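You operate a simulated robot arm through the tools that you are given. There is no shell and no other tool. Be economical: measure what you need, move in short steps, check, and stop when the job is done.

You are at the controls of a simulated two-armed robot. One attempt, no reset.

JOB
Put the bent sample labelled "56" from the top of the sealing bench in the inside of the good tray and the bent sample that says "26" on the left se store carton top. Count the grey fingers on the top of the sealing bench, then put as many of the cream fingers from the top of the sealing bench on the shelf of the gauge table. Do these in any order. Set down upright: cream finger.

Only the result counts: the job must be done as asked and must still hold three seconds after the hand-in. Knocking over, shifting, dropping, spilling or breaking anything else fails it.

ROBOT AND FRAMES
Two 7-joint arms with fingered hands on one trunk, on a base that drives. Base frame: it is fixed to the floor where the robot stands at the start and does not move with it; the origin is under the middle of the robot, x ahead of it, y to its left, z up; the surface under the hand at the start is at about z = 880. Readings come in mm, degrees, newtons and seconds.
The left shoulder is at the start at [99, 173, 1102], the right one opposite. With the tool pointing down near the work surface each hand reaches from about 460 to 820 mm from the robot's upright axis, wherever it stands, measured 20 degrees to its own side. Places, roughly: grey finger [750, 1500, 1000]; inside of the good tray (23x27 cm) [360, -2100, 800]; shelf of the gauge table [400, -3800, 300]; store carton [500, 500, 500]. Payload 3.5 kg a hand.
The tool frame of a hand sits at the grasp point between the pads (the TCP): z along the fingers, y along the line on which they close. The tips reach 30 mm beyond it. Largest opening 104 mm; the body of the gripper starts 35 mm behind the TCP. The gripper is a hand of 3 fingers: y runs from the thumb to the fingers, the wrist lies at [-15, -104, -178] in the tool frame, and closing takes about 1.5 s.
Orientation is that of the tool frame in the base frame, as a unit quaternion [x, y, z, w]. With the fingers straight down and the wrist toward the robot, the tool's x, y and z point along [0, 1, 0], [1, 0, 0] and [0, 0, -1] of the base frame.

CONTROLS
- The arms move only by the tool apply_moves. It takes "left_deltas", "right_deltas" or both (then of equal length, played together; a hand with none holds still); each is a list of rows, each an object (a shift or turn left out is 0, a gripper value left out holds the last) with "translation": the shift along the tool's x, y, z in units of 100 mm (1.0 is 100 mm), a list of three; "rotation": the turn, a rotation vector about the tool's x, y, z in units of 60 degrees (1.0 is 60 degrees), a list of three. In form: [{"translation": [x, y, z], "rotation": [rx, ry, rz]}, ...]. A call has 1 to 20 rows; each row is the pose to reach, as a shift and turn from the pose commanded when the call began, along the tool's axes at that moment. "left_gripper" and "right_gripper" are, for a hand that has rows, the opening in per cent of the stroke, from 0 (shut) to 100 (fully open), set as the call begins (left out, the last holds). A call with a number of a shift or a turn outside -1 to 1 is refused whole. A row lasts 0.2 s, in which the tool goes at most 50 mm and 8.6 degrees; a call with a longer step from one row to the next is refused whole, and so is a gripper value outside its range. Where a pose cannot be reached the arm comes as near as it can. A force on the tool above 40 N (or 10 N above the force at the start of the call, whichever is more), or a blocked arm, ends the call early, and 0.2 s more pass. The fingers move at their own pace (about 72 mm/s each) and stop on an object; they squeeze with about 33 N. The grip force told is the motor's: it shows also when the fingers shut on nothing. Time passes only in rows, and 0.2 s behind the last, so rows that repeat a pose let the fingers close. It gives the time, the measured TCP pose, the force on the tool (base axes), the opening and the grip force at its end, in the units of the frame above (readings bear some noise), with the torque about the TCP (base axes, N m) and any sound that the robot's microphone picked up.
- Cameras (640 x 400 px; columns grow to the right, rows downward): "scene" is now at [192, 40.8, 1273.9]; the picture's right is [0.46, -0.89, 0.00], its down [-0.51, -0.27, -0.82] and it looks along [0.72, 0.38, -0.58] (base axes); focal length 214 px, centre (320, 200). "left" rides on the left gripper at [-64, -94, -117] in its tool frame; the picture's right is [-0.72, -0.33, 0.61], its down [0.64, -0.65, 0.40] and it looks along [0.27, 0.68, 0.68] (tool axes); focal length 238 px, centre (320, 200). "right" rides on the right gripper at [64, -94, -117] in its tool frame; the picture's right is [-0.72, 0.33, -0.61], its down [-0.64, -0.65, 0.40] and it looks along [-0.27, 0.68, 0.68] (tool axes); focal length 238 px, centre (320, 200).
- snapshot(camera): a new picture of that camera. It takes no simulated time.
- raise_lower(by): slides the trunk up (or, below 0, down) by that many mm; the arms and the scene camera ride with it, the base frame stays. It gives what a move gives, with no picture.
- base_move(legs): drives the robot by 1 to 6 legs, each [ahead, left, turn to the left] in mm, mm and degrees, along the robot's own axes; the way and the turn of a leg run together, so that a leg with both is an arc; at most 1500 mm and 180 degrees a leg. The arms and the cameras ride along, it lands a little off, and it stops where it bumps. It gives what a move gives.
- hand_shape(shape, hand): the hand has 3 fingers and takes this shape, open, in about a second: jaw (thumb against the fingers, like two jaws); tri (thumb and two fingers); tip (a fingertip pinch); poke (one finger out to press); point (the index stretched); flat (the hand flat); cup (the hand cupped); fist (a fist). The gripper value then closes the fingers along that shape, each until it touches; the sizes above hold for jaw. It gives what a move gives, with no picture.
- aim_head(pan, tilt): turns the head with the scene camera to pan (to the left, within 86 degrees either way) and tilt (down, from -29 to 69), counted from straight ahead of the robot. It gives what a move gives.
- point_at(camera, pixels): there is no depth. For up to 12 entries [column, row, z] of the newest picture of that camera ("zoom" is the newest enlarged one), the place [x, y] in the base frame at which the ray of that pixel passes the height z, good to about 2 mm. It takes no simulated time.
- zoom(camera, box): a new picture of the part [left, top, right, bottom] of that camera's present view, enlarged. It takes no simulated time.
- hand_in(): hands the job in; it is judged then, once.

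Go step by step. Measure first, check grasps and placings, and put right what went wrong. The budget is 110 turns and 108 pictures, counting those below and the enlarged ones. Unless the task says otherwise, let go and move clear before handing in, and close with one line.

The tools are called after ">>>" by a JSON object that holds its "api" and its "payload". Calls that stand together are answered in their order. apply_moves: Moves the arms, as the interface text tells. Its arguments: {"type":"object","properties":{"left_deltas":{"type":"array","items":{"type":"object","properties":{"translation":{"type":"array","items":{"type":"number"}},"rotation":{"type":"array","items":{"type":"number"}}}}},"left_gripper":{"type":"number"},"right_deltas":{"type":"array","items":{"type":"object","properties":{"translation":{"type":"array","items":{"type":"number"}},"rotation":{"type":"array","items":{"type":"number"}}}}},"right_gripper":{"type":"number"}},"required":[]} The other tools are called the same way: raise_lower (by) slides the trunk up or down; hand_shape (shape, hand) gives the hand a shape; base_move (legs) drives the base; aim_head (pan, tilt) turns the head that bears the scene camera; snapshot (camera) takes a picture; point_at (camera, pixels) gives the place at which the rays of pixels pass given heights; zoom (camera, box) takes an enlarged picture of a part of a camera's view; hand_in () hands the job in.

At the start:

```text
time_s: 0.0
left_ee_pos: [383.0, 404.4, 1158.7]
left_tool_rot: [0.707, 0.707, -0.001, 0.0]
left_wrist_force: [-0.7, 0.3, -0.2]
left_ft_torque: [-0.02, 0.01, 0.02]
left_gripper_width: 103.6
left_grasp_force: 0.1
left_shape: jaw
right_ee_pos: [513.2, -50.5, 1224.1]
right_tool_rot: [0.707, 0.707, 0.0, 0.0]
right_wrist_force: [0.7, -0.2, 0.0]
right_ft_torque: [-0.03, 0.0, 0.01]
right_gripper_width: 103.7
right_grasp_force: 0.1
right_shape: jaw
trunk travel left (down, up): [-200.0, 554.0]
robot x, y, heading: [2.8, -0.8, 0.2]
head pan, tilt: [27.5, 35.2]
```

scene: 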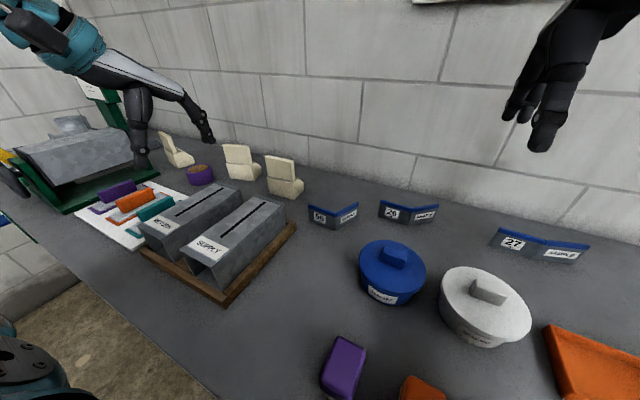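
right: 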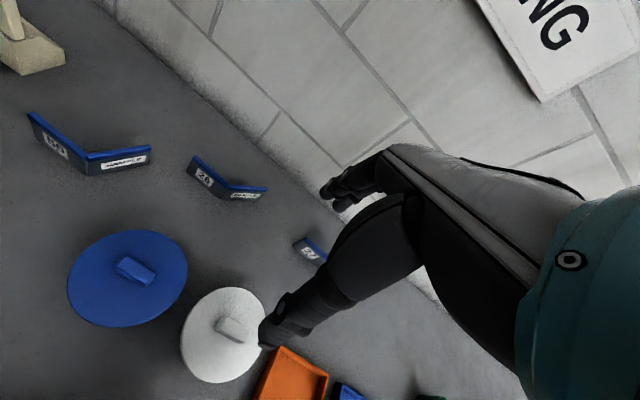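
left: 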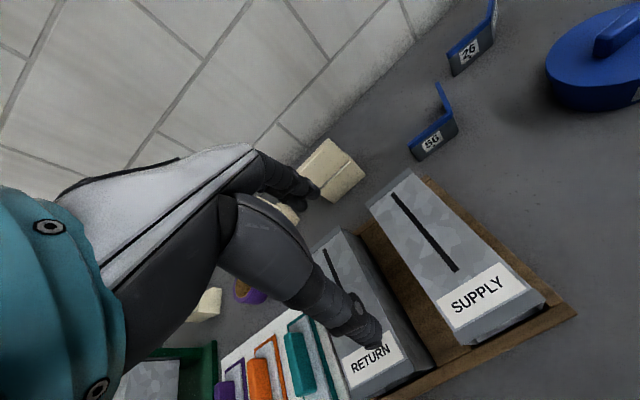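

The picture shows the bent samples 56 (335,214) and 26 (408,210), cream pieces near (240,165) and (283,178), but the grey fingers are further left. I'll look around with the head.

>>> {"api": "aim_head", "payload": {"pan": 65, "tilt": 25}}

>>> {"api": "snapshot", "payload": {"camera": "scene"}}

>>> {"api": "aim_head", "payload": {"pan": -30, "tilt": 30}}

>>> {"api": "snapshot", "payload": {"camera": "scene"}}

>>> {"api": "aim_head", "payload": {"pan": -80, "tilt": 25}}

>>> {"api": "snapshot", "payload": {"camera": "scene"}}

```text
time_s: 1.0
left_ee_pos: [383.5, 404.6, 1158.5]
left_tool_rot: [0.707, 0.708, 0.0, 0.0]
left_wrist_force: [-0.6, 0.1, 0.4]
left_ft_torque: [-0.01, -0.01, -0.02]
left_gripper_width: 103.2
left_grasp_force: 0.1
left_shape: jaw
right_ee_pos: [513.0, -50.5, 1224.7]
right_tool_rot: [0.707, 0.707, 0.001, 0.0]
right_wrist_force: [-0.6, -0.6, 0.3]
right_ft_torque: [-0.01, -0.01, 0.0]
right_gripper_width: 104.0
right_grasp_force: 0.0
right_shape: jaw
trunk travel left (down, up): [-200.0, 554.0]
robot x, y, heading: [-4.4, 2.7, -0.1]
head pan, tilt: [65.0, 25.0]
```

```text
104 pictures are left
```

scene: 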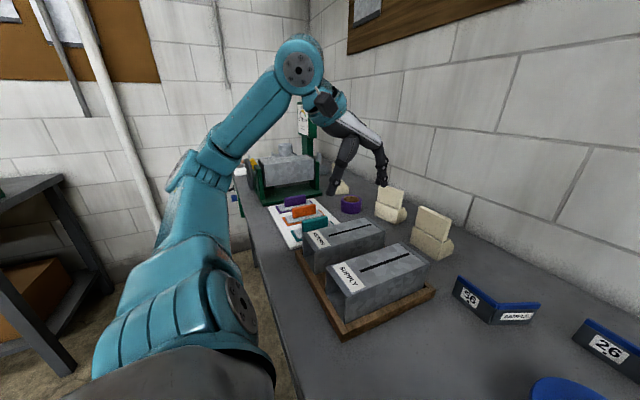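

```text
time_s: 2.8
left_ee_pos: [382.5, 403.9, 1157.5]
left_tool_rot: [0.708, 0.707, 0.0, 0.0]
left_wrist_force: [0.4, 0.0, 0.3]
left_ft_torque: [-0.01, -0.03, 0.01]
left_gripper_width: 103.8
left_grasp_force: 0.0
left_shape: jaw
right_ee_pos: [512.6, -50.1, 1224.1]
right_tool_rot: [0.707, 0.707, 0.0, 0.001]
right_wrist_force: [0.1, 0.1, -0.4]
right_ft_torque: [-0.03, 0.05, 0.0]
right_gripper_width: 103.7
right_grasp_force: 0.1
right_shape: jaw
trunk travel left (down, up): [-200.0, 554.0]
robot x, y, heading: [0.5, 0.2, -0.2]
head pan, tilt: [-30.0, 30.0]
```

```text
103 pictures are left
```

scene: 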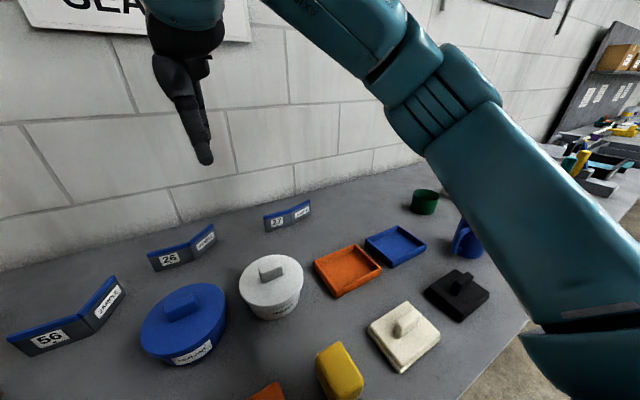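

```text
time_s: 3.9
left_ee_pos: [383.8, 403.7, 1158.5]
left_tool_rot: [0.707, 0.707, 0.0, 0.001]
left_wrist_force: [-1.1, -0.1, 0.4]
left_ft_torque: [-0.01, 0.02, 0.0]
left_gripper_width: 103.8
left_grasp_force: 0.0
left_shape: jaw
right_ee_pos: [512.6, -49.5, 1223.6]
right_tool_rot: [0.708, 0.706, 0.0, 0.0]
right_wrist_force: [-0.2, 0.0, 0.7]
right_ft_torque: [0.0, -0.01, 0.02]
right_gripper_width: 103.4
right_grasp_force: 0.0
right_shape: jaw
trunk travel left (down, up): [-200.0, 554.0]
robot x, y, heading: [-0.9, 3.3, 0.0]
head pan, tilt: [-80.0, 25.0]
```

```text
102 pictures are left
```

scene: 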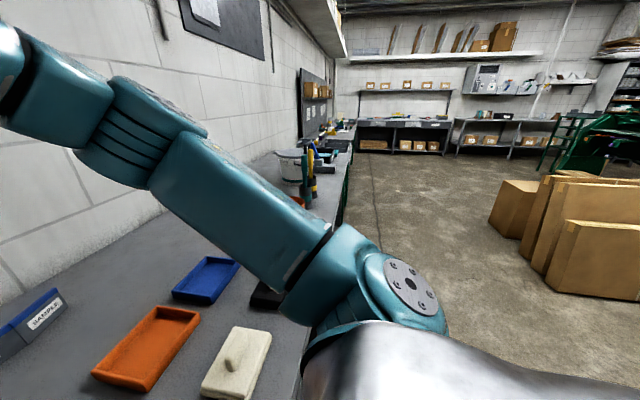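

Next I look more closely at the left end of the bench, and the cream pieces.

>>> {"api": "aim_head", "payload": {"pan": 60, "tilt": 25}}

>>> {"api": "zoom", "payload": {"camera": "scene", "box": [240, 120, 500, 290]}}

>>> {"api": "aim_head", "payload": {"pan": 0, "tilt": 69}}

>>> {"api": "snapshot", "payload": {"camera": "scene"}}

>>> {"api": "aim_head", "payload": {"pan": 86, "tilt": 35}}

>>> {"api": "snapshot", "payload": {"camera": "scene"}}

```text
time_s: 6.2
left_ee_pos: [381.4, 404.8, 1157.9]
left_tool_rot: [0.707, 0.708, 0.0, 0.0]
left_wrist_force: [0.1, -0.8, 0.3]
left_ft_torque: [0.0, 0.02, 0.03]
left_gripper_width: 103.8
left_grasp_force: 0.1
left_shape: jaw
right_ee_pos: [513.4, -50.1, 1223.7]
right_tool_rot: [0.707, 0.707, 0.0, -0.001]
right_wrist_force: [0.4, -0.2, -0.1]
right_ft_torque: [-0.04, 0.02, 0.03]
right_gripper_width: 103.5
right_grasp_force: 0.0
right_shape: jaw
trunk travel left (down, up): [-200.0, 554.0]
robot x, y, heading: [1.0, -1.1, 0.1]
head pan, tilt: [60.0, 25.0]
```

```text
2.35 times, centred on (370, 205) of scene
```

zoom: 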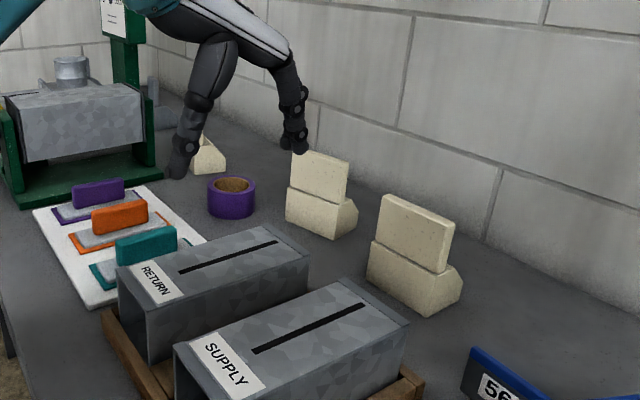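

```text
time_s: 7.5
left_ee_pos: [382.7, 404.0, 1157.6]
left_tool_rot: [0.707, 0.707, 0.001, 0.0]
left_wrist_force: [0.5, -0.1, 0.0]
left_ft_torque: [-0.04, 0.02, 0.03]
left_gripper_width: 103.6
left_grasp_force: 0.0
left_shape: jaw
right_ee_pos: [513.8, -50.2, 1223.8]
right_tool_rot: [0.707, 0.708, -0.001, 0.0]
right_wrist_force: [1.1, -0.1, 0.1]
right_ft_torque: [0.02, 0.0, -0.03]
right_gripper_width: 103.7
right_grasp_force: 0.0
right_shape: jaw
trunk travel left (down, up): [-200.0, 554.0]
robot x, y, heading: [-1.8, 0.1, -0.0]
head pan, tilt: [0.0, 68.8]
```

```text
100 pictures are left
```

scene: 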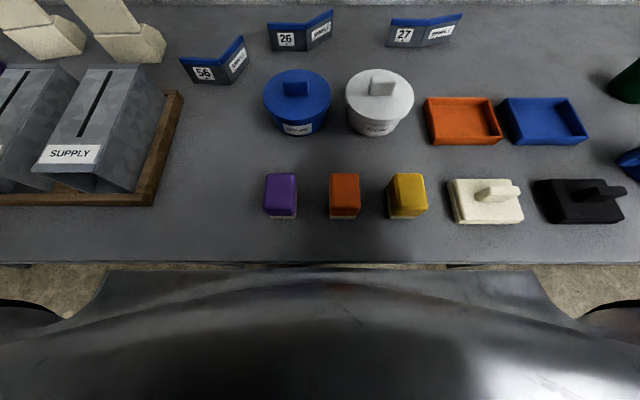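

```text
time_s: 9.1
left_ee_pos: [383.7, 404.4, 1157.6]
left_tool_rot: [0.707, 0.707, 0.0, 0.0]
left_wrist_force: [-0.1, 0.2, -0.2]
left_ft_torque: [-0.03, -0.01, 0.0]
left_gripper_width: 103.8
left_grasp_force: 0.1
left_shape: jaw
right_ee_pos: [512.3, -50.2, 1223.9]
right_tool_rot: [0.707, 0.707, 0.0, 0.0]
right_wrist_force: [-0.3, -0.2, 0.2]
right_ft_torque: [0.0, 0.01, 0.03]
right_gripper_width: 103.5
right_grasp_force: 0.1
right_shape: jaw
trunk travel left (down, up): [-200.0, 554.0]
robot x, y, heading: [-1.5, 4.1, -0.3]
head pan, tilt: [85.9, 35.0]
```

```text
99 pictures are left
```

scene: 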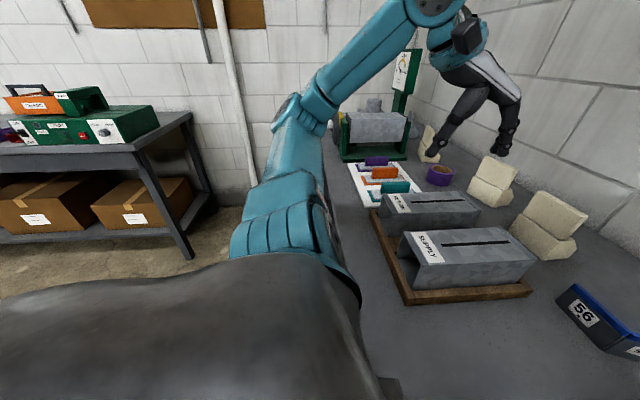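

Cream fingers are the standing cream wedges; a cluttered side bench with cartons on its shelf is at the left. I measure a few points and zoom.

>>> {"api": "point_at", "payload": {"camera": "scene", "pixels": [[190, 258, 0], [212, 205, 0], [185, 115, 880], [347, 160, 880], [560, 250, 880], [0, 145, 880]]}}

>>> {"api": "zoom", "payload": {"camera": "scene", "box": [0, 60, 240, 260]}}

>>> {"api": "zoom", "payload": {"camera": "scene", "box": [320, 40, 540, 200]}}

```text
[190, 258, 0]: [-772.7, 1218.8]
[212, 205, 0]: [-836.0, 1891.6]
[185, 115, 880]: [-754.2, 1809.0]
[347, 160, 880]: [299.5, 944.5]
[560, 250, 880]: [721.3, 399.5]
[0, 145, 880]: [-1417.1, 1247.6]
```

```text
2.00 times, centred on (120, 160) of scene
```

zoom: 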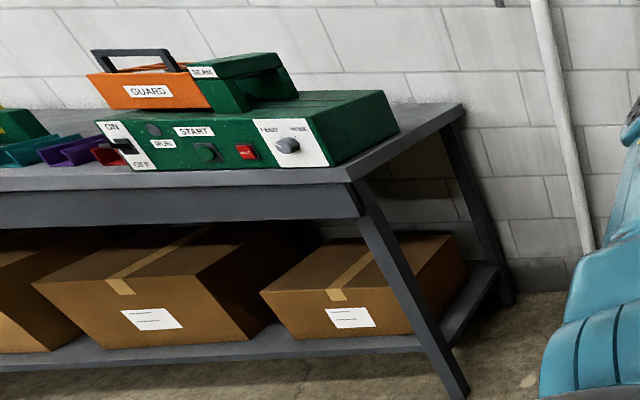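

```text
2.50 times, centred on (430, 120) of scene
```

zoom: 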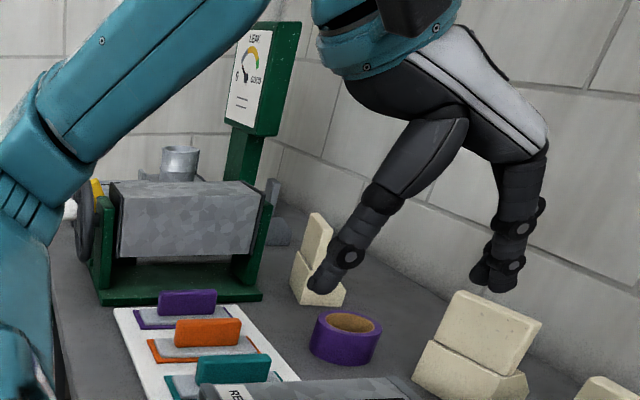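

The bench stands right before me, so I back off a little and turn to look around before driving further.

>>> {"api": "base_move", "payload": {"legs": [[-350, 0, 0], [0, 0, 90]]}}

>>> {"api": "aim_head", "payload": {"pan": 75, "tilt": 25}}

>>> {"api": "snapshot", "payload": {"camera": "scene"}}

>>> {"api": "aim_head", "payload": {"pan": -60, "tilt": 30}}

>>> {"api": "snapshot", "payload": {"camera": "scene"}}

```text
time_s: 15.2
left_ee_pos: [-767.6, 373.4, 1158.2]
left_tool_rot: [-0.01, 1.0, -0.001, 0.0]
left_wrist_force: [0.9, 0.3, -0.6]
left_ft_torque: [0.03, 0.01, 0.01]
left_gripper_width: 103.6
left_grasp_force: 0.2
left_shape: jaw
right_ee_pos: [-315.6, 514.1, 1223.3]
right_tool_rot: [-0.01, 1.0, 0.0, -0.001]
right_wrist_force: [1.0, 0.3, 0.4]
right_ft_torque: [0.0, -0.01, -0.03]
right_gripper_width: 103.7
right_grasp_force: 0.1
right_shape: jaw
trunk travel left (down, up): [-200.0, 554.0]
robot x, y, heading: [-356.4, 0.7, 90.9]
head pan, tilt: [85.9, 35.0]
```

```text
time_s: 16.0
left_ee_pos: [-767.6, 374.2, 1158.0]
left_tool_rot: [-0.01, 1.0, 0.0, 0.001]
left_wrist_force: [0.2, -0.5, 0.2]
left_ft_torque: [0.02, -0.01, 0.0]
left_gripper_width: 103.6
left_grasp_force: 0.1
left_shape: jaw
right_ee_pos: [-316.8, 513.1, 1225.3]
right_tool_rot: [-0.011, 1.0, 0.0, 0.0]
right_wrist_force: [-0.4, -0.6, 0.0]
right_ft_torque: [-0.03, -0.01, -0.01]
right_gripper_width: 103.6
right_grasp_force: 0.0
right_shape: jaw
trunk travel left (down, up): [-200.0, 554.0]
robot x, y, heading: [-356.2, 0.5, 91.4]
head pan, tilt: [75.0, 25.0]
```

```text
96 pictures are left
```

scene: 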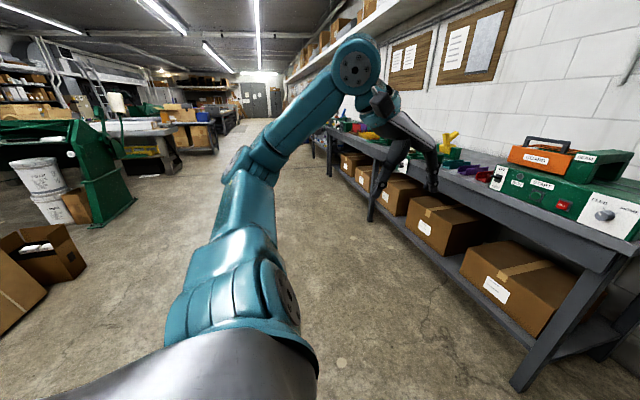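

```text
time_s: 18.1
left_ee_pos: [-768.2, 374.8, 1158.6]
left_tool_rot: [-0.01, 1.0, 0.0, 0.0]
left_wrist_force: [-0.7, -0.6, 0.4]
left_ft_torque: [0.0, 0.02, 0.0]
left_gripper_width: 103.3
left_grasp_force: 0.0
left_shape: jaw
right_ee_pos: [-315.9, 514.7, 1224.4]
right_tool_rot: [-0.01, 1.0, -0.001, 0.0]
right_wrist_force: [0.1, 0.2, -0.5]
right_ft_torque: [-0.04, 0.0, -0.01]
right_gripper_width: 103.5
right_grasp_force: 0.2
right_shape: jaw
trunk travel left (down, up): [-200.0, 554.0]
robot x, y, heading: [-355.4, 3.5, 91.0]
head pan, tilt: [-60.0, 30.0]
```

```text
95 pictures are left
```

scene: 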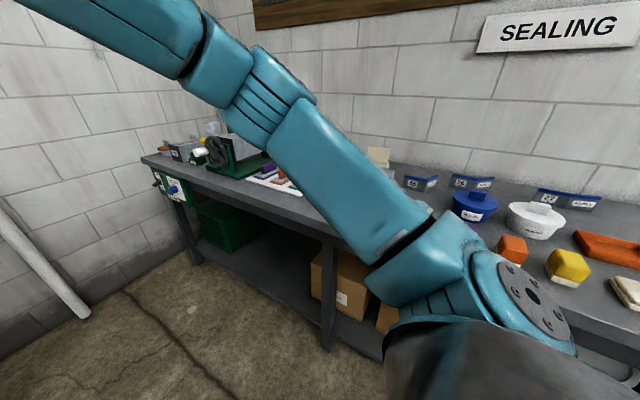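

The bench has a lower shelf with cartons (345,290). I'll face the bench again and slide left to see its left end and under it.

>>> {"api": "base_move", "payload": {"legs": [[0, 0, -91], [0, 900, 0]]}}

>>> {"api": "aim_head", "payload": {"pan": -5, "tilt": 30}}

>>> {"api": "snapshot", "payload": {"camera": "scene"}}

>>> {"api": "aim_head", "payload": {"pan": -50, "tilt": 35}}

>>> {"api": "snapshot", "payload": {"camera": "scene"}}

```text
time_s: 26.6
left_ee_pos: [-23.7, 1312.7, 1158.2]
left_tool_rot: [0.691, 0.723, 0.0, 0.0]
left_wrist_force: [0.7, -0.4, -0.3]
left_ft_torque: [-0.02, -0.01, -0.02]
left_gripper_width: 103.7
left_grasp_force: 0.0
left_shape: jaw
right_ee_pos: [125.1, 863.9, 1224.7]
right_tool_rot: [0.691, 0.723, -0.001, 0.0]
right_wrist_force: [0.0, -0.4, 1.3]
right_ft_torque: [0.01, 0.0, 0.01]
right_gripper_width: 103.7
right_grasp_force: 0.1
right_shape: jaw
trunk travel left (down, up): [-200.0, 554.0]
robot x, y, heading: [-388.0, 890.3, 2.6]
head pan, tilt: [-60.0, 30.0]
```

```text
time_s: 27.9
left_ee_pos: [-24.2, 1312.2, 1157.9]
left_tool_rot: [0.691, 0.723, 0.001, 0.0]
left_wrist_force: [-0.8, 0.5, -0.1]
left_ft_torque: [0.0, -0.02, 0.01]
left_gripper_width: 103.9
left_grasp_force: 0.0
left_shape: jaw
right_ee_pos: [126.0, 864.9, 1224.0]
right_tool_rot: [0.691, 0.723, -0.001, 0.0]
right_wrist_force: [-0.4, 1.1, 0.3]
right_ft_torque: [0.03, -0.01, -0.01]
right_gripper_width: 103.4
right_grasp_force: 0.1
right_shape: jaw
trunk travel left (down, up): [-200.0, 554.0]
robot x, y, heading: [-392.2, 889.1, 2.6]
head pan, tilt: [-5.0, 30.0]
```

```text
94 pictures are left
```

scene: 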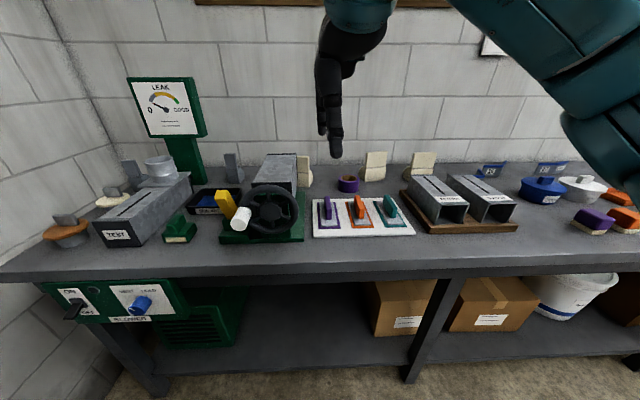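

```text
time_s: 29.0
left_ee_pos: [-25.3, 1310.5, 1157.5]
left_tool_rot: [0.691, 0.723, 0.0, 0.0]
left_wrist_force: [0.3, -0.5, 0.7]
left_ft_torque: [-0.02, 0.01, 0.0]
left_gripper_width: 103.7
left_grasp_force: 0.1
left_shape: jaw
right_ee_pos: [125.9, 865.2, 1224.8]
right_tool_rot: [0.691, 0.723, 0.0, 0.0]
right_wrist_force: [-0.3, -0.8, 0.2]
right_ft_torque: [0.04, -0.02, -0.03]
right_gripper_width: 103.6
right_grasp_force: 0.0
right_shape: jaw
trunk travel left (down, up): [-200.0, 554.0]
robot x, y, heading: [-387.4, 888.6, 2.5]
head pan, tilt: [-50.0, 35.0]
```

```text
93 pictures are left
```

scene: 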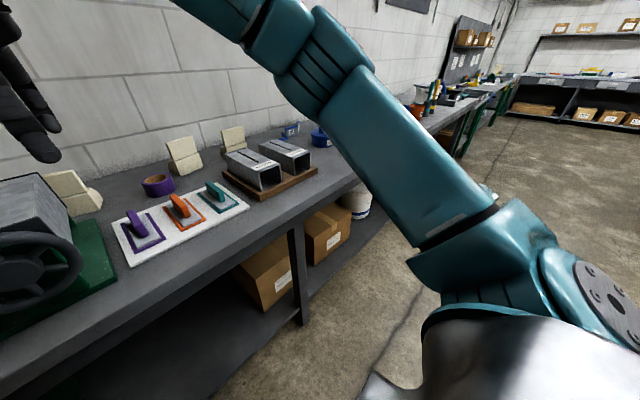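

I see two store cartons under the bench, left one (400,308) and right one (490,305); grey upright pieces may be at (232,165) and (130,172). I'll zoom there.

>>> {"api": "aim_head", "payload": {"pan": 15, "tilt": 30}}

>>> {"api": "zoom", "payload": {"camera": "scene", "box": [120, 120, 320, 250]}}

>>> {"api": "zoom", "payload": {"camera": "scene", "box": [280, 100, 480, 230]}}

>>> {"api": "zoom", "payload": {"camera": "scene", "box": [340, 220, 600, 389]}}

```text
time_s: 30.4
left_ee_pos: [-24.4, 1313.5, 1158.1]
left_tool_rot: [0.691, 0.723, 0.0, 0.0]
left_wrist_force: [0.2, 0.2, 0.9]
left_ft_torque: [-0.03, 0.03, 0.0]
left_gripper_width: 103.5
left_grasp_force: 0.1
left_shape: jaw
right_ee_pos: [126.2, 863.9, 1224.4]
right_tool_rot: [0.691, 0.723, 0.0, -0.001]
right_wrist_force: [0.5, 0.8, -0.7]
right_ft_torque: [-0.01, 0.0, -0.01]
right_gripper_width: 103.6
right_grasp_force: 0.1
right_shape: jaw
trunk travel left (down, up): [-200.0, 554.0]
robot x, y, heading: [-387.8, 892.6, 2.8]
head pan, tilt: [15.0, 30.0]
```

```text
3.08 times, centred on (220, 185) of scene
```

zoom: 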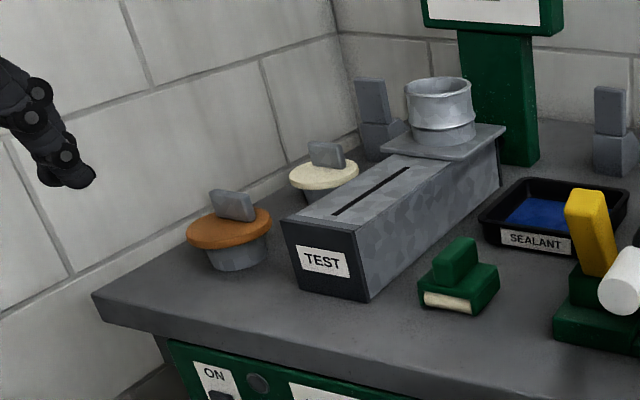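

```text
3.08 times, centred on (380, 165) of scene
```

zoom: 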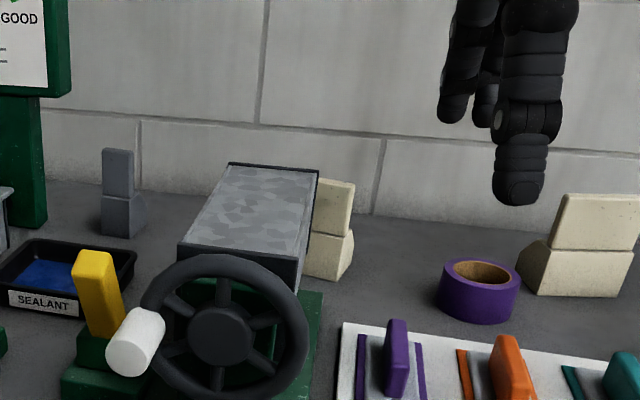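

```text
2.37 times, centred on (470, 304) of scene
```

zoom: 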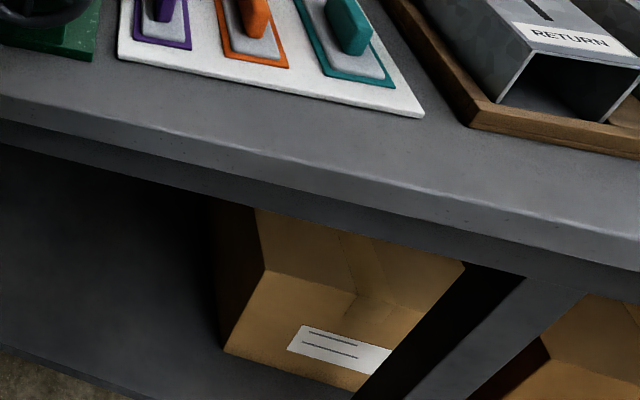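

Two grey fingers are seen so far (behind TEST and behind the sealant tray); something could hide behind. I raise the trunk for a view from above.

>>> {"api": "raise_lower", "payload": {"by": 500}}

>>> {"api": "aim_head", "payload": {"pan": 15, "tilt": 40}}

>>> {"api": "snapshot", "payload": {"camera": "scene"}}

>>> {"api": "zoom", "payload": {"camera": "scene", "box": [140, 80, 440, 280]}}

>>> {"api": "snapshot", "payload": {"camera": "left"}}

```text
refused: 500 is not a number from -400 to 400
```

```text
time_s: 31.1
left_ee_pos: [-25.3, 1312.9, 1157.8]
left_tool_rot: [0.691, 0.723, 0.001, 0.0]
left_wrist_force: [1.3, 0.7, -0.7]
left_ft_torque: [-0.02, 0.01, 0.03]
left_gripper_width: 103.5
left_grasp_force: 0.0
left_shape: jaw
right_ee_pos: [126.1, 864.2, 1224.9]
right_tool_rot: [0.691, 0.723, 0.001, 0.0]
right_wrist_force: [-0.1, 0.4, 0.6]
right_ft_torque: [0.02, -0.02, 0.04]
right_gripper_width: 103.8
right_grasp_force: 0.1
right_shape: jaw
trunk travel left (down, up): [-200.0, 554.0]
robot x, y, heading: [-388.9, 889.2, 2.6]
head pan, tilt: [15.0, 40.0]
```

```text
89 pictures are left
```

scene: 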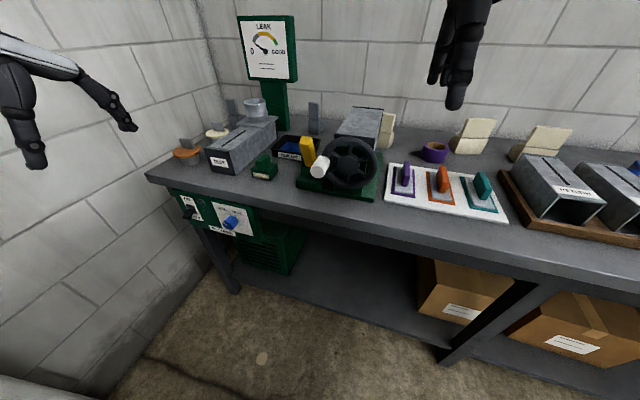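

```text
2.00 times, centred on (290, 180) of scene
```

zoom: 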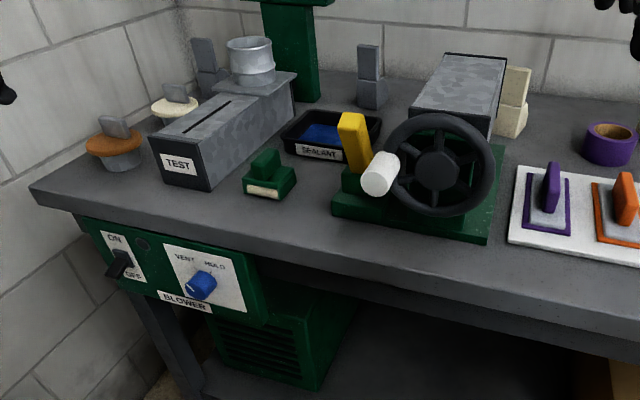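

```text
87 pictures are left
```

left: 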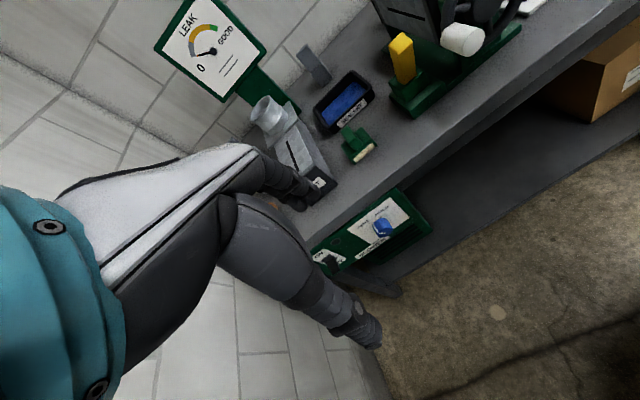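

>>> {"api": "raise_lower", "payload": {"by": 400}}

>>> {"api": "base_move", "payload": {"legs": [[250, 150, 0]]}}

>>> {"api": "aim_head", "payload": {"pan": 10, "tilt": 50}}

>>> {"api": "zoom", "payload": {"camera": "scene", "box": [140, 40, 500, 280]}}

```text
time_s: 34.9
left_ee_pos: [-24.0, 1312.8, 1558.3]
left_tool_rot: [0.691, 0.723, 0.0, 0.0]
left_wrist_force: [-0.3, 0.2, 0.7]
left_ft_torque: [-0.03, 0.02, -0.03]
left_gripper_width: 103.6
left_grasp_force: 0.0
left_shape: jaw
right_ee_pos: [126.6, 865.1, 1624.0]
right_tool_rot: [0.691, 0.723, -0.001, 0.0]
right_wrist_force: [1.2, 0.1, 0.1]
right_ft_torque: [0.01, -0.01, -0.02]
right_gripper_width: 103.7
right_grasp_force: 0.1
right_shape: jaw
trunk travel left (down, up): [-600.0, 154.0]
robot x, y, heading: [-388.3, 893.6, 2.5]
head pan, tilt: [15.0, 40.0]
```

```text
time_s: 36.9
left_ee_pos: [216.9, 1472.7, 1559.2]
left_tool_rot: [0.691, 0.723, 0.0, 0.001]
left_wrist_force: [-0.3, -0.4, 0.4]
left_ft_torque: [0.02, 0.01, -0.03]
left_gripper_width: 103.8
left_grasp_force: 0.0
left_shape: jaw
right_ee_pos: [366.5, 1024.5, 1624.0]
right_tool_rot: [0.691, 0.722, 0.001, 0.001]
right_wrist_force: [0.4, 0.1, -0.7]
right_ft_torque: [0.0, -0.01, -0.01]
right_gripper_width: 103.6
right_grasp_force: 0.0
right_shape: jaw
trunk travel left (down, up): [-600.0, 154.0]
robot x, y, heading: [-146.0, 1051.2, 2.4]
head pan, tilt: [15.0, 40.0]
```

```text
time_s: 37.6
left_ee_pos: [218.8, 1474.2, 1557.0]
left_tool_rot: [0.692, 0.722, 0.001, 0.001]
left_wrist_force: [0.2, -0.1, 0.8]
left_ft_torque: [-0.02, 0.01, 0.01]
left_gripper_width: 103.6
left_grasp_force: 0.1
left_shape: jaw
right_ee_pos: [367.7, 1026.2, 1624.7]
right_tool_rot: [0.692, 0.722, 0.0, -0.001]
right_wrist_force: [0.6, 0.3, 0.4]
right_ft_torque: [0.02, 0.01, 0.02]
right_gripper_width: 103.4
right_grasp_force: 0.0
right_shape: jaw
trunk travel left (down, up): [-600.0, 154.0]
robot x, y, heading: [-148.0, 1052.1, 2.5]
head pan, tilt: [10.0, 50.0]
```

```text
1.67 times, centred on (320, 160) of scene
```

zoom: 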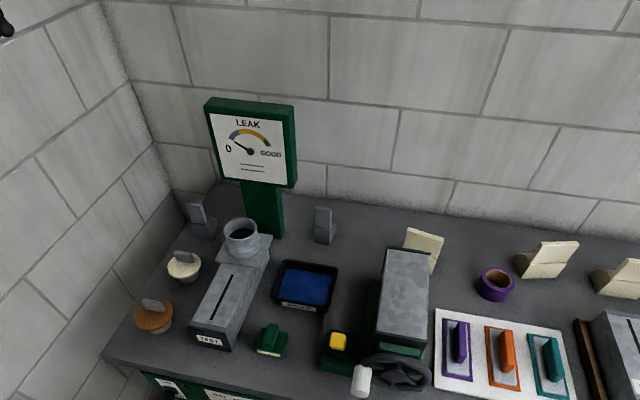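

Two grey fingers at (203,215) and (323,222) in the zoom, and none hidden elsewhere here, so two cream fingers are to move. Now I slide right to the samples and measure from above.

>>> {"api": "base_move", "payload": {"legs": [[0, -700, -2.4]]}}

>>> {"api": "aim_head", "payload": {"pan": -10, "tilt": 45}}

>>> {"api": "snapshot", "payload": {"camera": "scene"}}

>>> {"api": "aim_head", "payload": {"pan": -55, "tilt": 40}}

>>> {"api": "snapshot", "payload": {"camera": "scene"}}

```text
time_s: 41.4
left_ee_pos: [250.0, 770.5, 1558.1]
left_tool_rot: [0.708, 0.706, 0.0, 0.0]
left_wrist_force: [0.0, 0.2, 0.0]
left_ft_torque: [0.01, 0.0, 0.01]
left_gripper_width: 103.6
left_grasp_force: 0.1
left_shape: jaw
right_ee_pos: [380.1, 315.6, 1623.9]
right_tool_rot: [0.708, 0.707, 0.0, 0.0]
right_wrist_force: [-0.1, -0.1, -0.2]
right_ft_torque: [0.03, 0.0, -0.04]
right_gripper_width: 103.7
right_grasp_force: 0.1
right_shape: jaw
trunk travel left (down, up): [-600.0, 154.0]
robot x, y, heading: [-132.3, 368.4, 0.1]
head pan, tilt: [10.0, 50.0]
```

```text
time_s: 42.2
left_ee_pos: [251.1, 770.5, 1557.8]
left_tool_rot: [0.707, 0.707, -0.001, 0.0]
left_wrist_force: [0.9, -0.6, 0.5]
left_ft_torque: [0.0, -0.01, -0.01]
left_gripper_width: 103.6
left_grasp_force: 0.1
left_shape: jaw
right_ee_pos: [381.1, 315.6, 1624.3]
right_tool_rot: [0.707, 0.707, -0.001, 0.0]
right_wrist_force: [-0.4, -0.4, 0.6]
right_ft_torque: [-0.01, -0.01, 0.04]
right_gripper_width: 103.2
right_grasp_force: 0.0
right_shape: jaw
trunk travel left (down, up): [-600.0, 154.0]
robot x, y, heading: [-133.7, 366.8, 0.1]
head pan, tilt: [-10.0, 45.0]
```

```text
85 pictures are left
```

scene: 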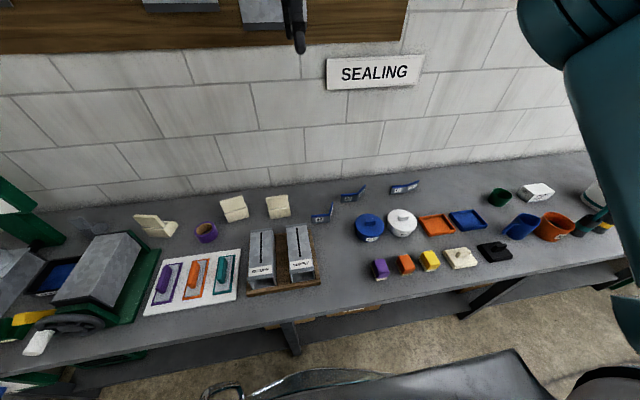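

```text
time_s: 43.4
left_ee_pos: [251.1, 769.4, 1558.3]
left_tool_rot: [0.708, 0.707, 0.0, 0.0]
left_wrist_force: [0.1, 0.3, 0.4]
left_ft_torque: [0.01, 0.01, 0.0]
left_gripper_width: 103.5
left_grasp_force: 0.1
left_shape: jaw
right_ee_pos: [379.4, 315.0, 1625.1]
right_tool_rot: [0.708, 0.706, 0.0, 0.0]
right_wrist_force: [0.3, 0.2, 0.4]
right_ft_torque: [0.03, 0.0, -0.01]
right_gripper_width: 103.6
right_grasp_force: 0.1
right_shape: jaw
trunk travel left (down, up): [-600.0, 154.0]
robot x, y, heading: [-133.1, 363.7, -0.3]
head pan, tilt: [-55.0, 40.0]
```

```text
84 pictures are left
```

scene: 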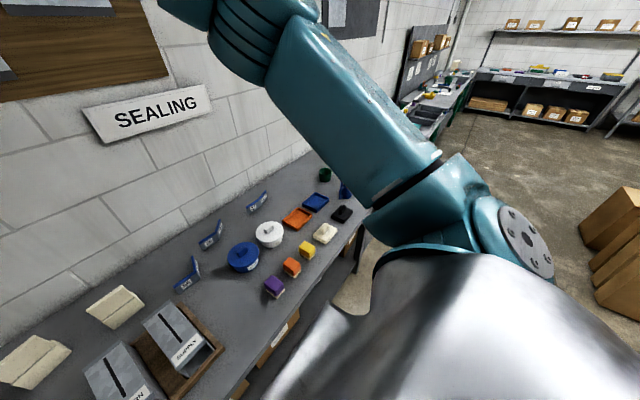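

I lower back and place the robot in front of the samples, then measure.

>>> {"api": "raise_lower", "payload": {"by": -400}}

>>> {"api": "base_move", "payload": {"legs": [[130, -165, 0]]}}

>>> {"api": "aim_head", "payload": {"pan": 0, "tilt": 52}}

>>> {"api": "snapshot", "payload": {"camera": "scene"}}

>>> {"api": "zoom", "payload": {"camera": "scene", "box": [220, 60, 460, 210]}}

```text
time_s: 47.2
left_ee_pos: [250.1, 769.9, 1159.4]
left_tool_rot: [0.708, 0.707, 0.0, 0.0]
left_wrist_force: [-0.5, 0.5, -0.7]
left_ft_torque: [0.03, 0.03, 0.0]
left_gripper_width: 103.6
left_grasp_force: 0.0
left_shape: jaw
right_ee_pos: [378.2, 316.6, 1224.1]
right_tool_rot: [0.708, 0.706, 0.0, 0.0]
right_wrist_force: [-0.2, 0.7, 0.1]
right_ft_torque: [0.01, 0.01, -0.01]
right_gripper_width: 103.6
right_grasp_force: 0.0
right_shape: jaw
trunk travel left (down, up): [-200.0, 554.0]
robot x, y, heading: [-133.9, 366.6, 0.1]
head pan, tilt: [-55.0, 40.0]
```

```text
time_s: 48.8
left_ee_pos: [377.7, 607.4, 1158.3]
left_tool_rot: [0.707, 0.707, 0.001, 0.0]
left_wrist_force: [0.0, 0.2, 0.1]
left_ft_torque: [0.02, -0.02, 0.0]
left_gripper_width: 103.7
left_grasp_force: 0.0
left_shape: jaw
right_ee_pos: [508.7, 153.4, 1223.2]
right_tool_rot: [0.707, 0.707, 0.0, 0.0]
right_wrist_force: [-0.1, -0.5, 0.2]
right_ft_torque: [0.01, 0.02, 0.01]
right_gripper_width: 103.7
right_grasp_force: 0.0
right_shape: jaw
trunk travel left (down, up): [-200.0, 554.0]
robot x, y, heading: [-5.0, 206.5, 0.0]
head pan, tilt: [-55.0, 40.0]
```

```text
time_s: 50.1
left_ee_pos: [379.0, 607.6, 1157.8]
left_tool_rot: [0.708, 0.706, 0.0, -0.001]
left_wrist_force: [0.3, -0.6, -0.2]
left_ft_torque: [0.0, 0.02, 0.01]
left_gripper_width: 103.4
left_grasp_force: 0.0
left_shape: jaw
right_ee_pos: [507.7, 155.2, 1224.3]
right_tool_rot: [0.706, 0.708, 0.0, 0.0]
right_wrist_force: [-0.9, 0.3, 0.1]
right_ft_torque: [0.0, 0.0, 0.01]
right_gripper_width: 103.6
right_grasp_force: 0.0
right_shape: jaw
trunk travel left (down, up): [-200.0, 554.0]
robot x, y, heading: [-2.4, 204.0, -0.1]
head pan, tilt: [0.0, 52.0]
```

```text
83 pictures are left
```

scene: 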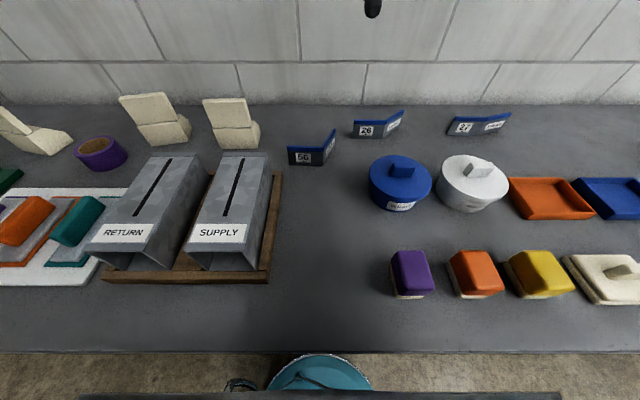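

```text
2.67 times, centred on (340, 135) of scene
```

zoom: 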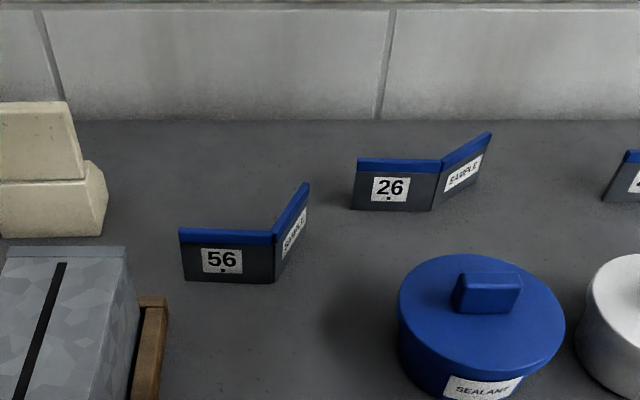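

>>> {"api": "point_at", "payload": {"camera": "zoom", "pixels": [[184, 281, 880], [273, 283, 880], [307, 243, 880], [352, 208, 880], [430, 211, 880], [489, 181, 880], [180, 229, 935], [271, 233, 935], [307, 184, 935], [358, 160, 935], [442, 160, 935], [490, 133, 935]]}}

>>> {"api": "point_at", "payload": {"camera": "scene", "pixels": [[165, 144, 880], [190, 135, 880], [217, 149, 880], [259, 147, 880], [36, 153, 880], [72, 140, 880], [270, 282, 880], [390, 297, 880], [320, 352, 880], [272, 172, 900]]}}

>>> {"api": "snapshot", "payload": {"camera": "right"}}

```text
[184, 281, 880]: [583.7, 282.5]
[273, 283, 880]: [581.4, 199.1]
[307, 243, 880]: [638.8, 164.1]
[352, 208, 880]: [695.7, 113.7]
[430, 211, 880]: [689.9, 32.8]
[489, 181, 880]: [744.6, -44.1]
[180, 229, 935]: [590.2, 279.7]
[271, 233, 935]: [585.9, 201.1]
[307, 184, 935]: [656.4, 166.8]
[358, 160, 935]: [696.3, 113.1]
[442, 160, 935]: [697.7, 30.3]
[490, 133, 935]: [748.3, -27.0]
```

```text
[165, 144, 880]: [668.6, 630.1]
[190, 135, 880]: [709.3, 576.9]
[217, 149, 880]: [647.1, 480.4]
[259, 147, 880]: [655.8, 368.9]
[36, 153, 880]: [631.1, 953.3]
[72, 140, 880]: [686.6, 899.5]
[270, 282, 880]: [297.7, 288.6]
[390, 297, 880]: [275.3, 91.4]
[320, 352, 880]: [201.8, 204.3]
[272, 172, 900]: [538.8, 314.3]
```

```text
81 pictures are left
```

right: 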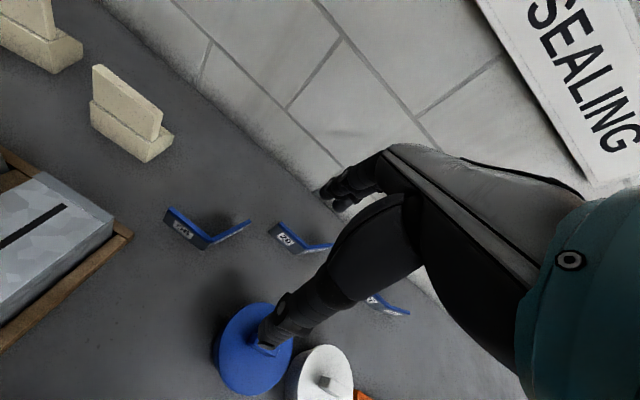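

The "26" wing runs along y at x≈695 from y 113 to 32, about 55 mm high; the default tool orientation closes across it. I take the right hand over [695, 65].

>>> {"api": "apply_moves", "payload": {"right_deltas": [{"translation": [-0.3, 0.33, 0]}, {"translation": [-0.6, 0.67, 0]}, {"translation": [-0.9, 1.0, 0]}]}}

>>> {"api": "apply_moves", "payload": {"right_deltas": [{"translation": [0, 0.43, 0.2]}, {"translation": [0, 0.87, 0.4]}]}}

>>> {"api": "apply_moves", "payload": {"right_deltas": [{"translation": [0, 0, 0.4]}, {"translation": [0, 0, 0.8]}, {"translation": [0, 0, 1.0]}, {"translation": [0, 0, 1.0]}]}}

>>> {"api": "snapshot", "payload": {"camera": "right"}}

>>> {"api": "snapshot", "payload": {"camera": "scene"}}

```text
time_s: 50.9
left_ee_pos: [378.9, 608.0, 1158.0]
left_tool_rot: [0.707, 0.707, 0.0, 0.0]
left_wrist_force: [-0.5, -1.1, -0.7]
left_ft_torque: [0.04, 0.0, 0.02]
left_gripper_width: 103.9
left_grasp_force: 0.1
left_shape: jaw
right_ee_pos: [609.9, 65.5, 1223.6]
right_tool_rot: [0.707, 0.707, 0.0, 0.0]
right_wrist_force: [0.3, -0.2, 0.0]
right_ft_torque: [0.03, -0.01, 0.01]
right_gripper_width: 103.6
right_grasp_force: 0.0
right_shape: jaw
trunk travel left (down, up): [-200.0, 554.0]
robot x, y, heading: [-7.0, 201.4, 0.4]
head pan, tilt: [0.0, 52.0]
```

```text
time_s: 51.5
left_ee_pos: [378.4, 611.7, 1158.7]
left_tool_rot: [0.708, 0.707, 0.0, 0.0]
left_wrist_force: [-0.3, -0.4, -0.8]
left_ft_torque: [-0.04, 0.01, 0.0]
left_gripper_width: 103.6
left_grasp_force: 0.0
left_shape: jaw
right_ee_pos: [697.7, 66.3, 1184.3]
right_tool_rot: [0.706, 0.708, -0.001, 0.001]
right_wrist_force: [-0.4, 0.0, 0.3]
right_ft_torque: [0.01, 0.01, 0.02]
right_gripper_width: 104.0
right_grasp_force: 0.0
right_shape: jaw
trunk travel left (down, up): [-200.0, 554.0]
robot x, y, heading: [-4.3, 205.3, 0.0]
head pan, tilt: [0.0, 52.0]
```

```text
time_s: 52.5
left_ee_pos: [378.9, 608.7, 1158.6]
left_tool_rot: [0.708, 0.706, 0.0, 0.0]
left_wrist_force: [-0.6, -0.2, -0.3]
left_ft_torque: [0.01, 0.0, 0.01]
left_gripper_width: 103.4
left_grasp_force: 0.0
left_shape: jaw
right_ee_pos: [696.2, 64.6, 1082.1]
right_tool_rot: [0.707, 0.707, 0.0, -0.001]
right_wrist_force: [0.6, 0.3, -0.5]
right_ft_torque: [0.03, 0.0, 0.02]
right_gripper_width: 103.7
right_grasp_force: 0.1
right_shape: jaw
trunk travel left (down, up): [-200.0, 554.0]
robot x, y, heading: [-3.0, 207.4, -0.2]
head pan, tilt: [0.0, 52.0]
```

```text
80 pictures are left
```

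right: 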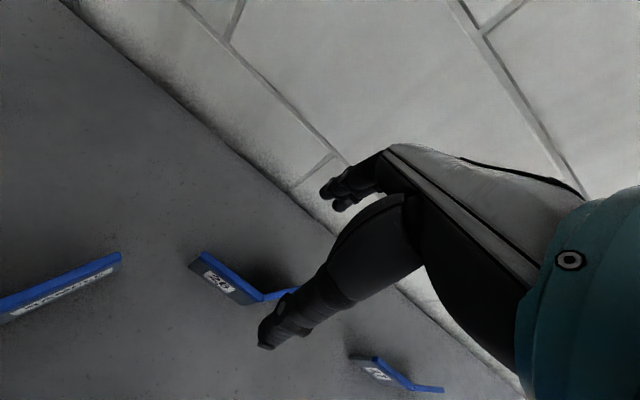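

```text
79 pictures are left
```

scene: 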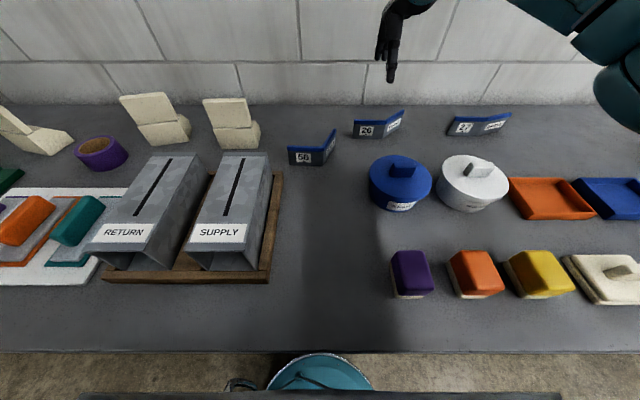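

>>> {"api": "point_at", "payload": {"camera": "right", "pixels": [[203, 252, 935], [262, 300, 935], [300, 289, 935], [190, 265, 880], [252, 305, 880]]}}

>>> {"api": "apply_moves", "payload": {"right_deltas": [{"translation": [0, 0, 0.4]}, {"translation": [0, 0, 0.8]}, {"translation": [0, 0, 0.8]}]}}

>>> {"api": "zoom", "payload": {"camera": "scene", "box": [300, 50, 500, 175]}}

>>> {"api": "snapshot", "payload": {"camera": "right"}}

```text
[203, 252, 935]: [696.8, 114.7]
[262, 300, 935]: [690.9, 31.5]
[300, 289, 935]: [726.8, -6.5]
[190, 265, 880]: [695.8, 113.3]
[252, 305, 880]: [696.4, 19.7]
```

```text
time_s: 53.3
left_ee_pos: [379.1, 609.1, 1157.3]
left_tool_rot: [0.707, 0.707, 0.0, 0.0]
left_wrist_force: [0.3, 0.0, -0.5]
left_ft_torque: [-0.03, -0.01, 0.03]
left_gripper_width: 103.6
left_grasp_force: 0.0
left_shape: jaw
right_ee_pos: [693.9, 66.0, 1002.4]
right_tool_rot: [0.707, 0.707, -0.001, 0.001]
right_wrist_force: [0.5, -0.9, -0.7]
right_ft_torque: [0.04, 0.03, 0.01]
right_gripper_width: 103.3
right_grasp_force: 0.0
right_shape: jaw
trunk travel left (down, up): [-200.0, 554.0]
robot x, y, heading: [-3.4, 207.2, 0.2]
head pan, tilt: [0.0, 52.0]
```

```text
3.20 times, centred on (400, 112) of scene
```

zoom: 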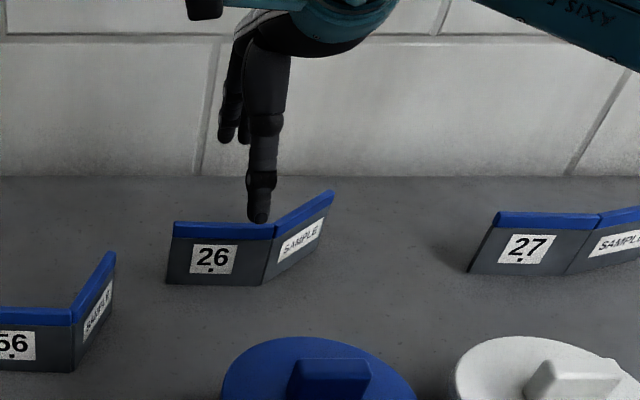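

```text
77 pictures are left
```

right: 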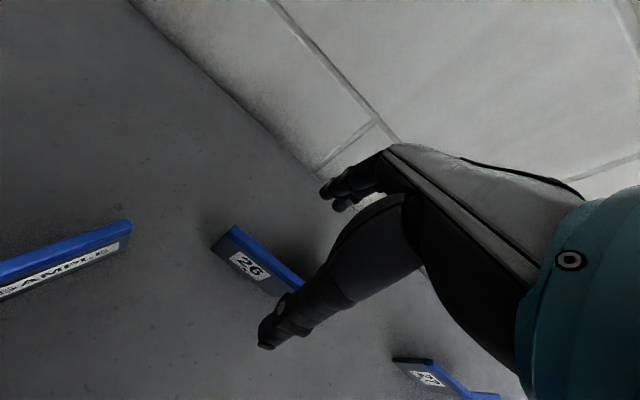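

Alignment good: thumb in front of the wing, fingers behind, clear of the second wing. I descend to z≈920 and close.

>>> {"api": "apply_moves", "payload": {"right_deltas": [{"translation": [0, 0, 0.4]}, {"translation": [0, 0, 0.82]}, {"translation": [0, 0, 0.82]}]}}

>>> {"api": "apply_moves", "payload": {"right_deltas": [{}, {}, {}, {}, {}, {}, {}, {}], "right_gripper": 0}}

>>> {"api": "zoom", "payload": {"camera": "scene", "box": [300, 50, 500, 175]}}

```text
time_s: 54.1
left_ee_pos: [378.4, 607.3, 1158.6]
left_tool_rot: [0.707, 0.707, 0.0, 0.0]
left_wrist_force: [0.1, 0.1, 0.9]
left_ft_torque: [-0.02, 0.0, 0.03]
left_gripper_width: 103.6
left_grasp_force: 0.1
left_shape: jaw
right_ee_pos: [696.7, 66.8, 921.2]
right_tool_rot: [0.707, 0.707, 0.0, 0.0]
right_wrist_force: [-0.2, 0.1, 0.2]
right_ft_torque: [-0.01, 0.0, 0.04]
right_gripper_width: 103.7
right_grasp_force: 0.1
right_shape: jaw
trunk travel left (down, up): [-200.0, 554.0]
robot x, y, heading: [-0.2, 205.9, -0.1]
head pan, tilt: [0.0, 52.0]
```

```text
time_s: 55.9
left_ee_pos: [376.8, 608.8, 1156.9]
left_tool_rot: [0.707, 0.707, 0.0, 0.0]
left_wrist_force: [0.4, -0.7, 0.0]
left_ft_torque: [0.01, 0.01, -0.02]
left_gripper_width: 103.4
left_grasp_force: 0.1
left_shape: jaw
right_ee_pos: [696.5, 65.7, 922.3]
right_tool_rot: [0.706, 0.708, 0.0, 0.0]
right_wrist_force: [-0.7, 0.3, -0.4]
right_ft_torque: [0.02, 0.0, -0.03]
right_gripper_width: 0.5
right_grasp_force: 33.4
right_shape: jaw
trunk travel left (down, up): [-200.0, 554.0]
robot x, y, heading: [-4.6, 205.2, 0.2]
head pan, tilt: [0.0, 52.0]
```

```text
3.20 times, centred on (400, 112) of scene
```

zoom: 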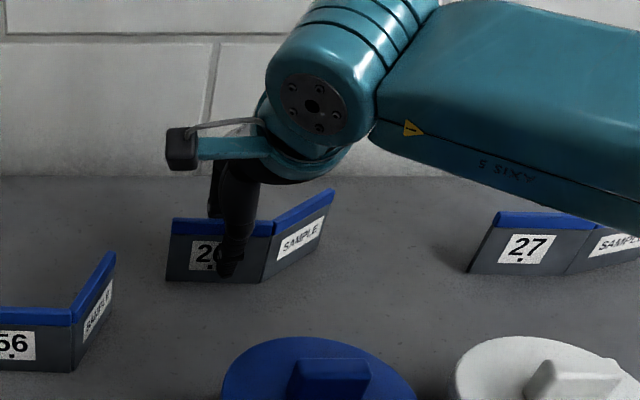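

The opening reads 0.5 mm, so either a very thin plate is held or nothing; I lift 40 mm to check.

>>> {"api": "apply_moves", "payload": {"right_deltas": [{"translation": [0, 0, -0.2]}, {"translation": [0, 0, -0.5]}, {"translation": [0, 0, -0.5]}]}}

>>> {"api": "zoom", "payload": {"camera": "scene", "box": [300, 50, 500, 175]}}

```text
time_s: 56.7
left_ee_pos: [378.2, 609.3, 1157.6]
left_tool_rot: [0.707, 0.707, 0.0, 0.001]
left_wrist_force: [-1.0, 0.8, 1.2]
left_ft_torque: [-0.02, 0.0, 0.03]
left_gripper_width: 103.6
left_grasp_force: 0.0
left_shape: jaw
right_ee_pos: [695.7, 66.3, 970.5]
right_tool_rot: [0.707, 0.707, 0.001, 0.0]
right_wrist_force: [0.5, 0.1, -1.1]
right_ft_torque: [0.03, 0.03, -0.01]
right_gripper_width: 0.7
right_grasp_force: 33.3
right_shape: jaw
trunk travel left (down, up): [-200.0, 554.0]
robot x, y, heading: [-7.7, 205.4, 0.2]
head pan, tilt: [0.0, 52.0]
```

```text
3.20 times, centred on (400, 112) of scene
```

zoom: 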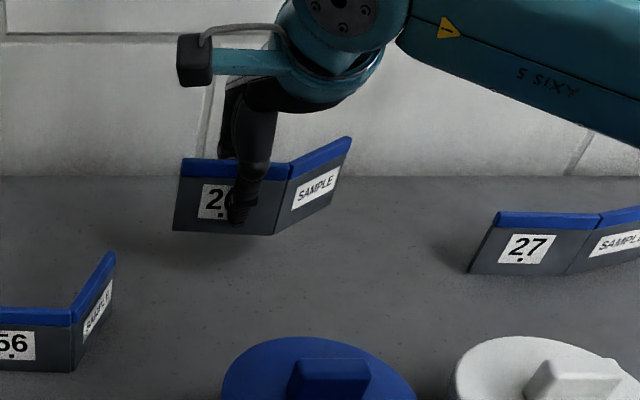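

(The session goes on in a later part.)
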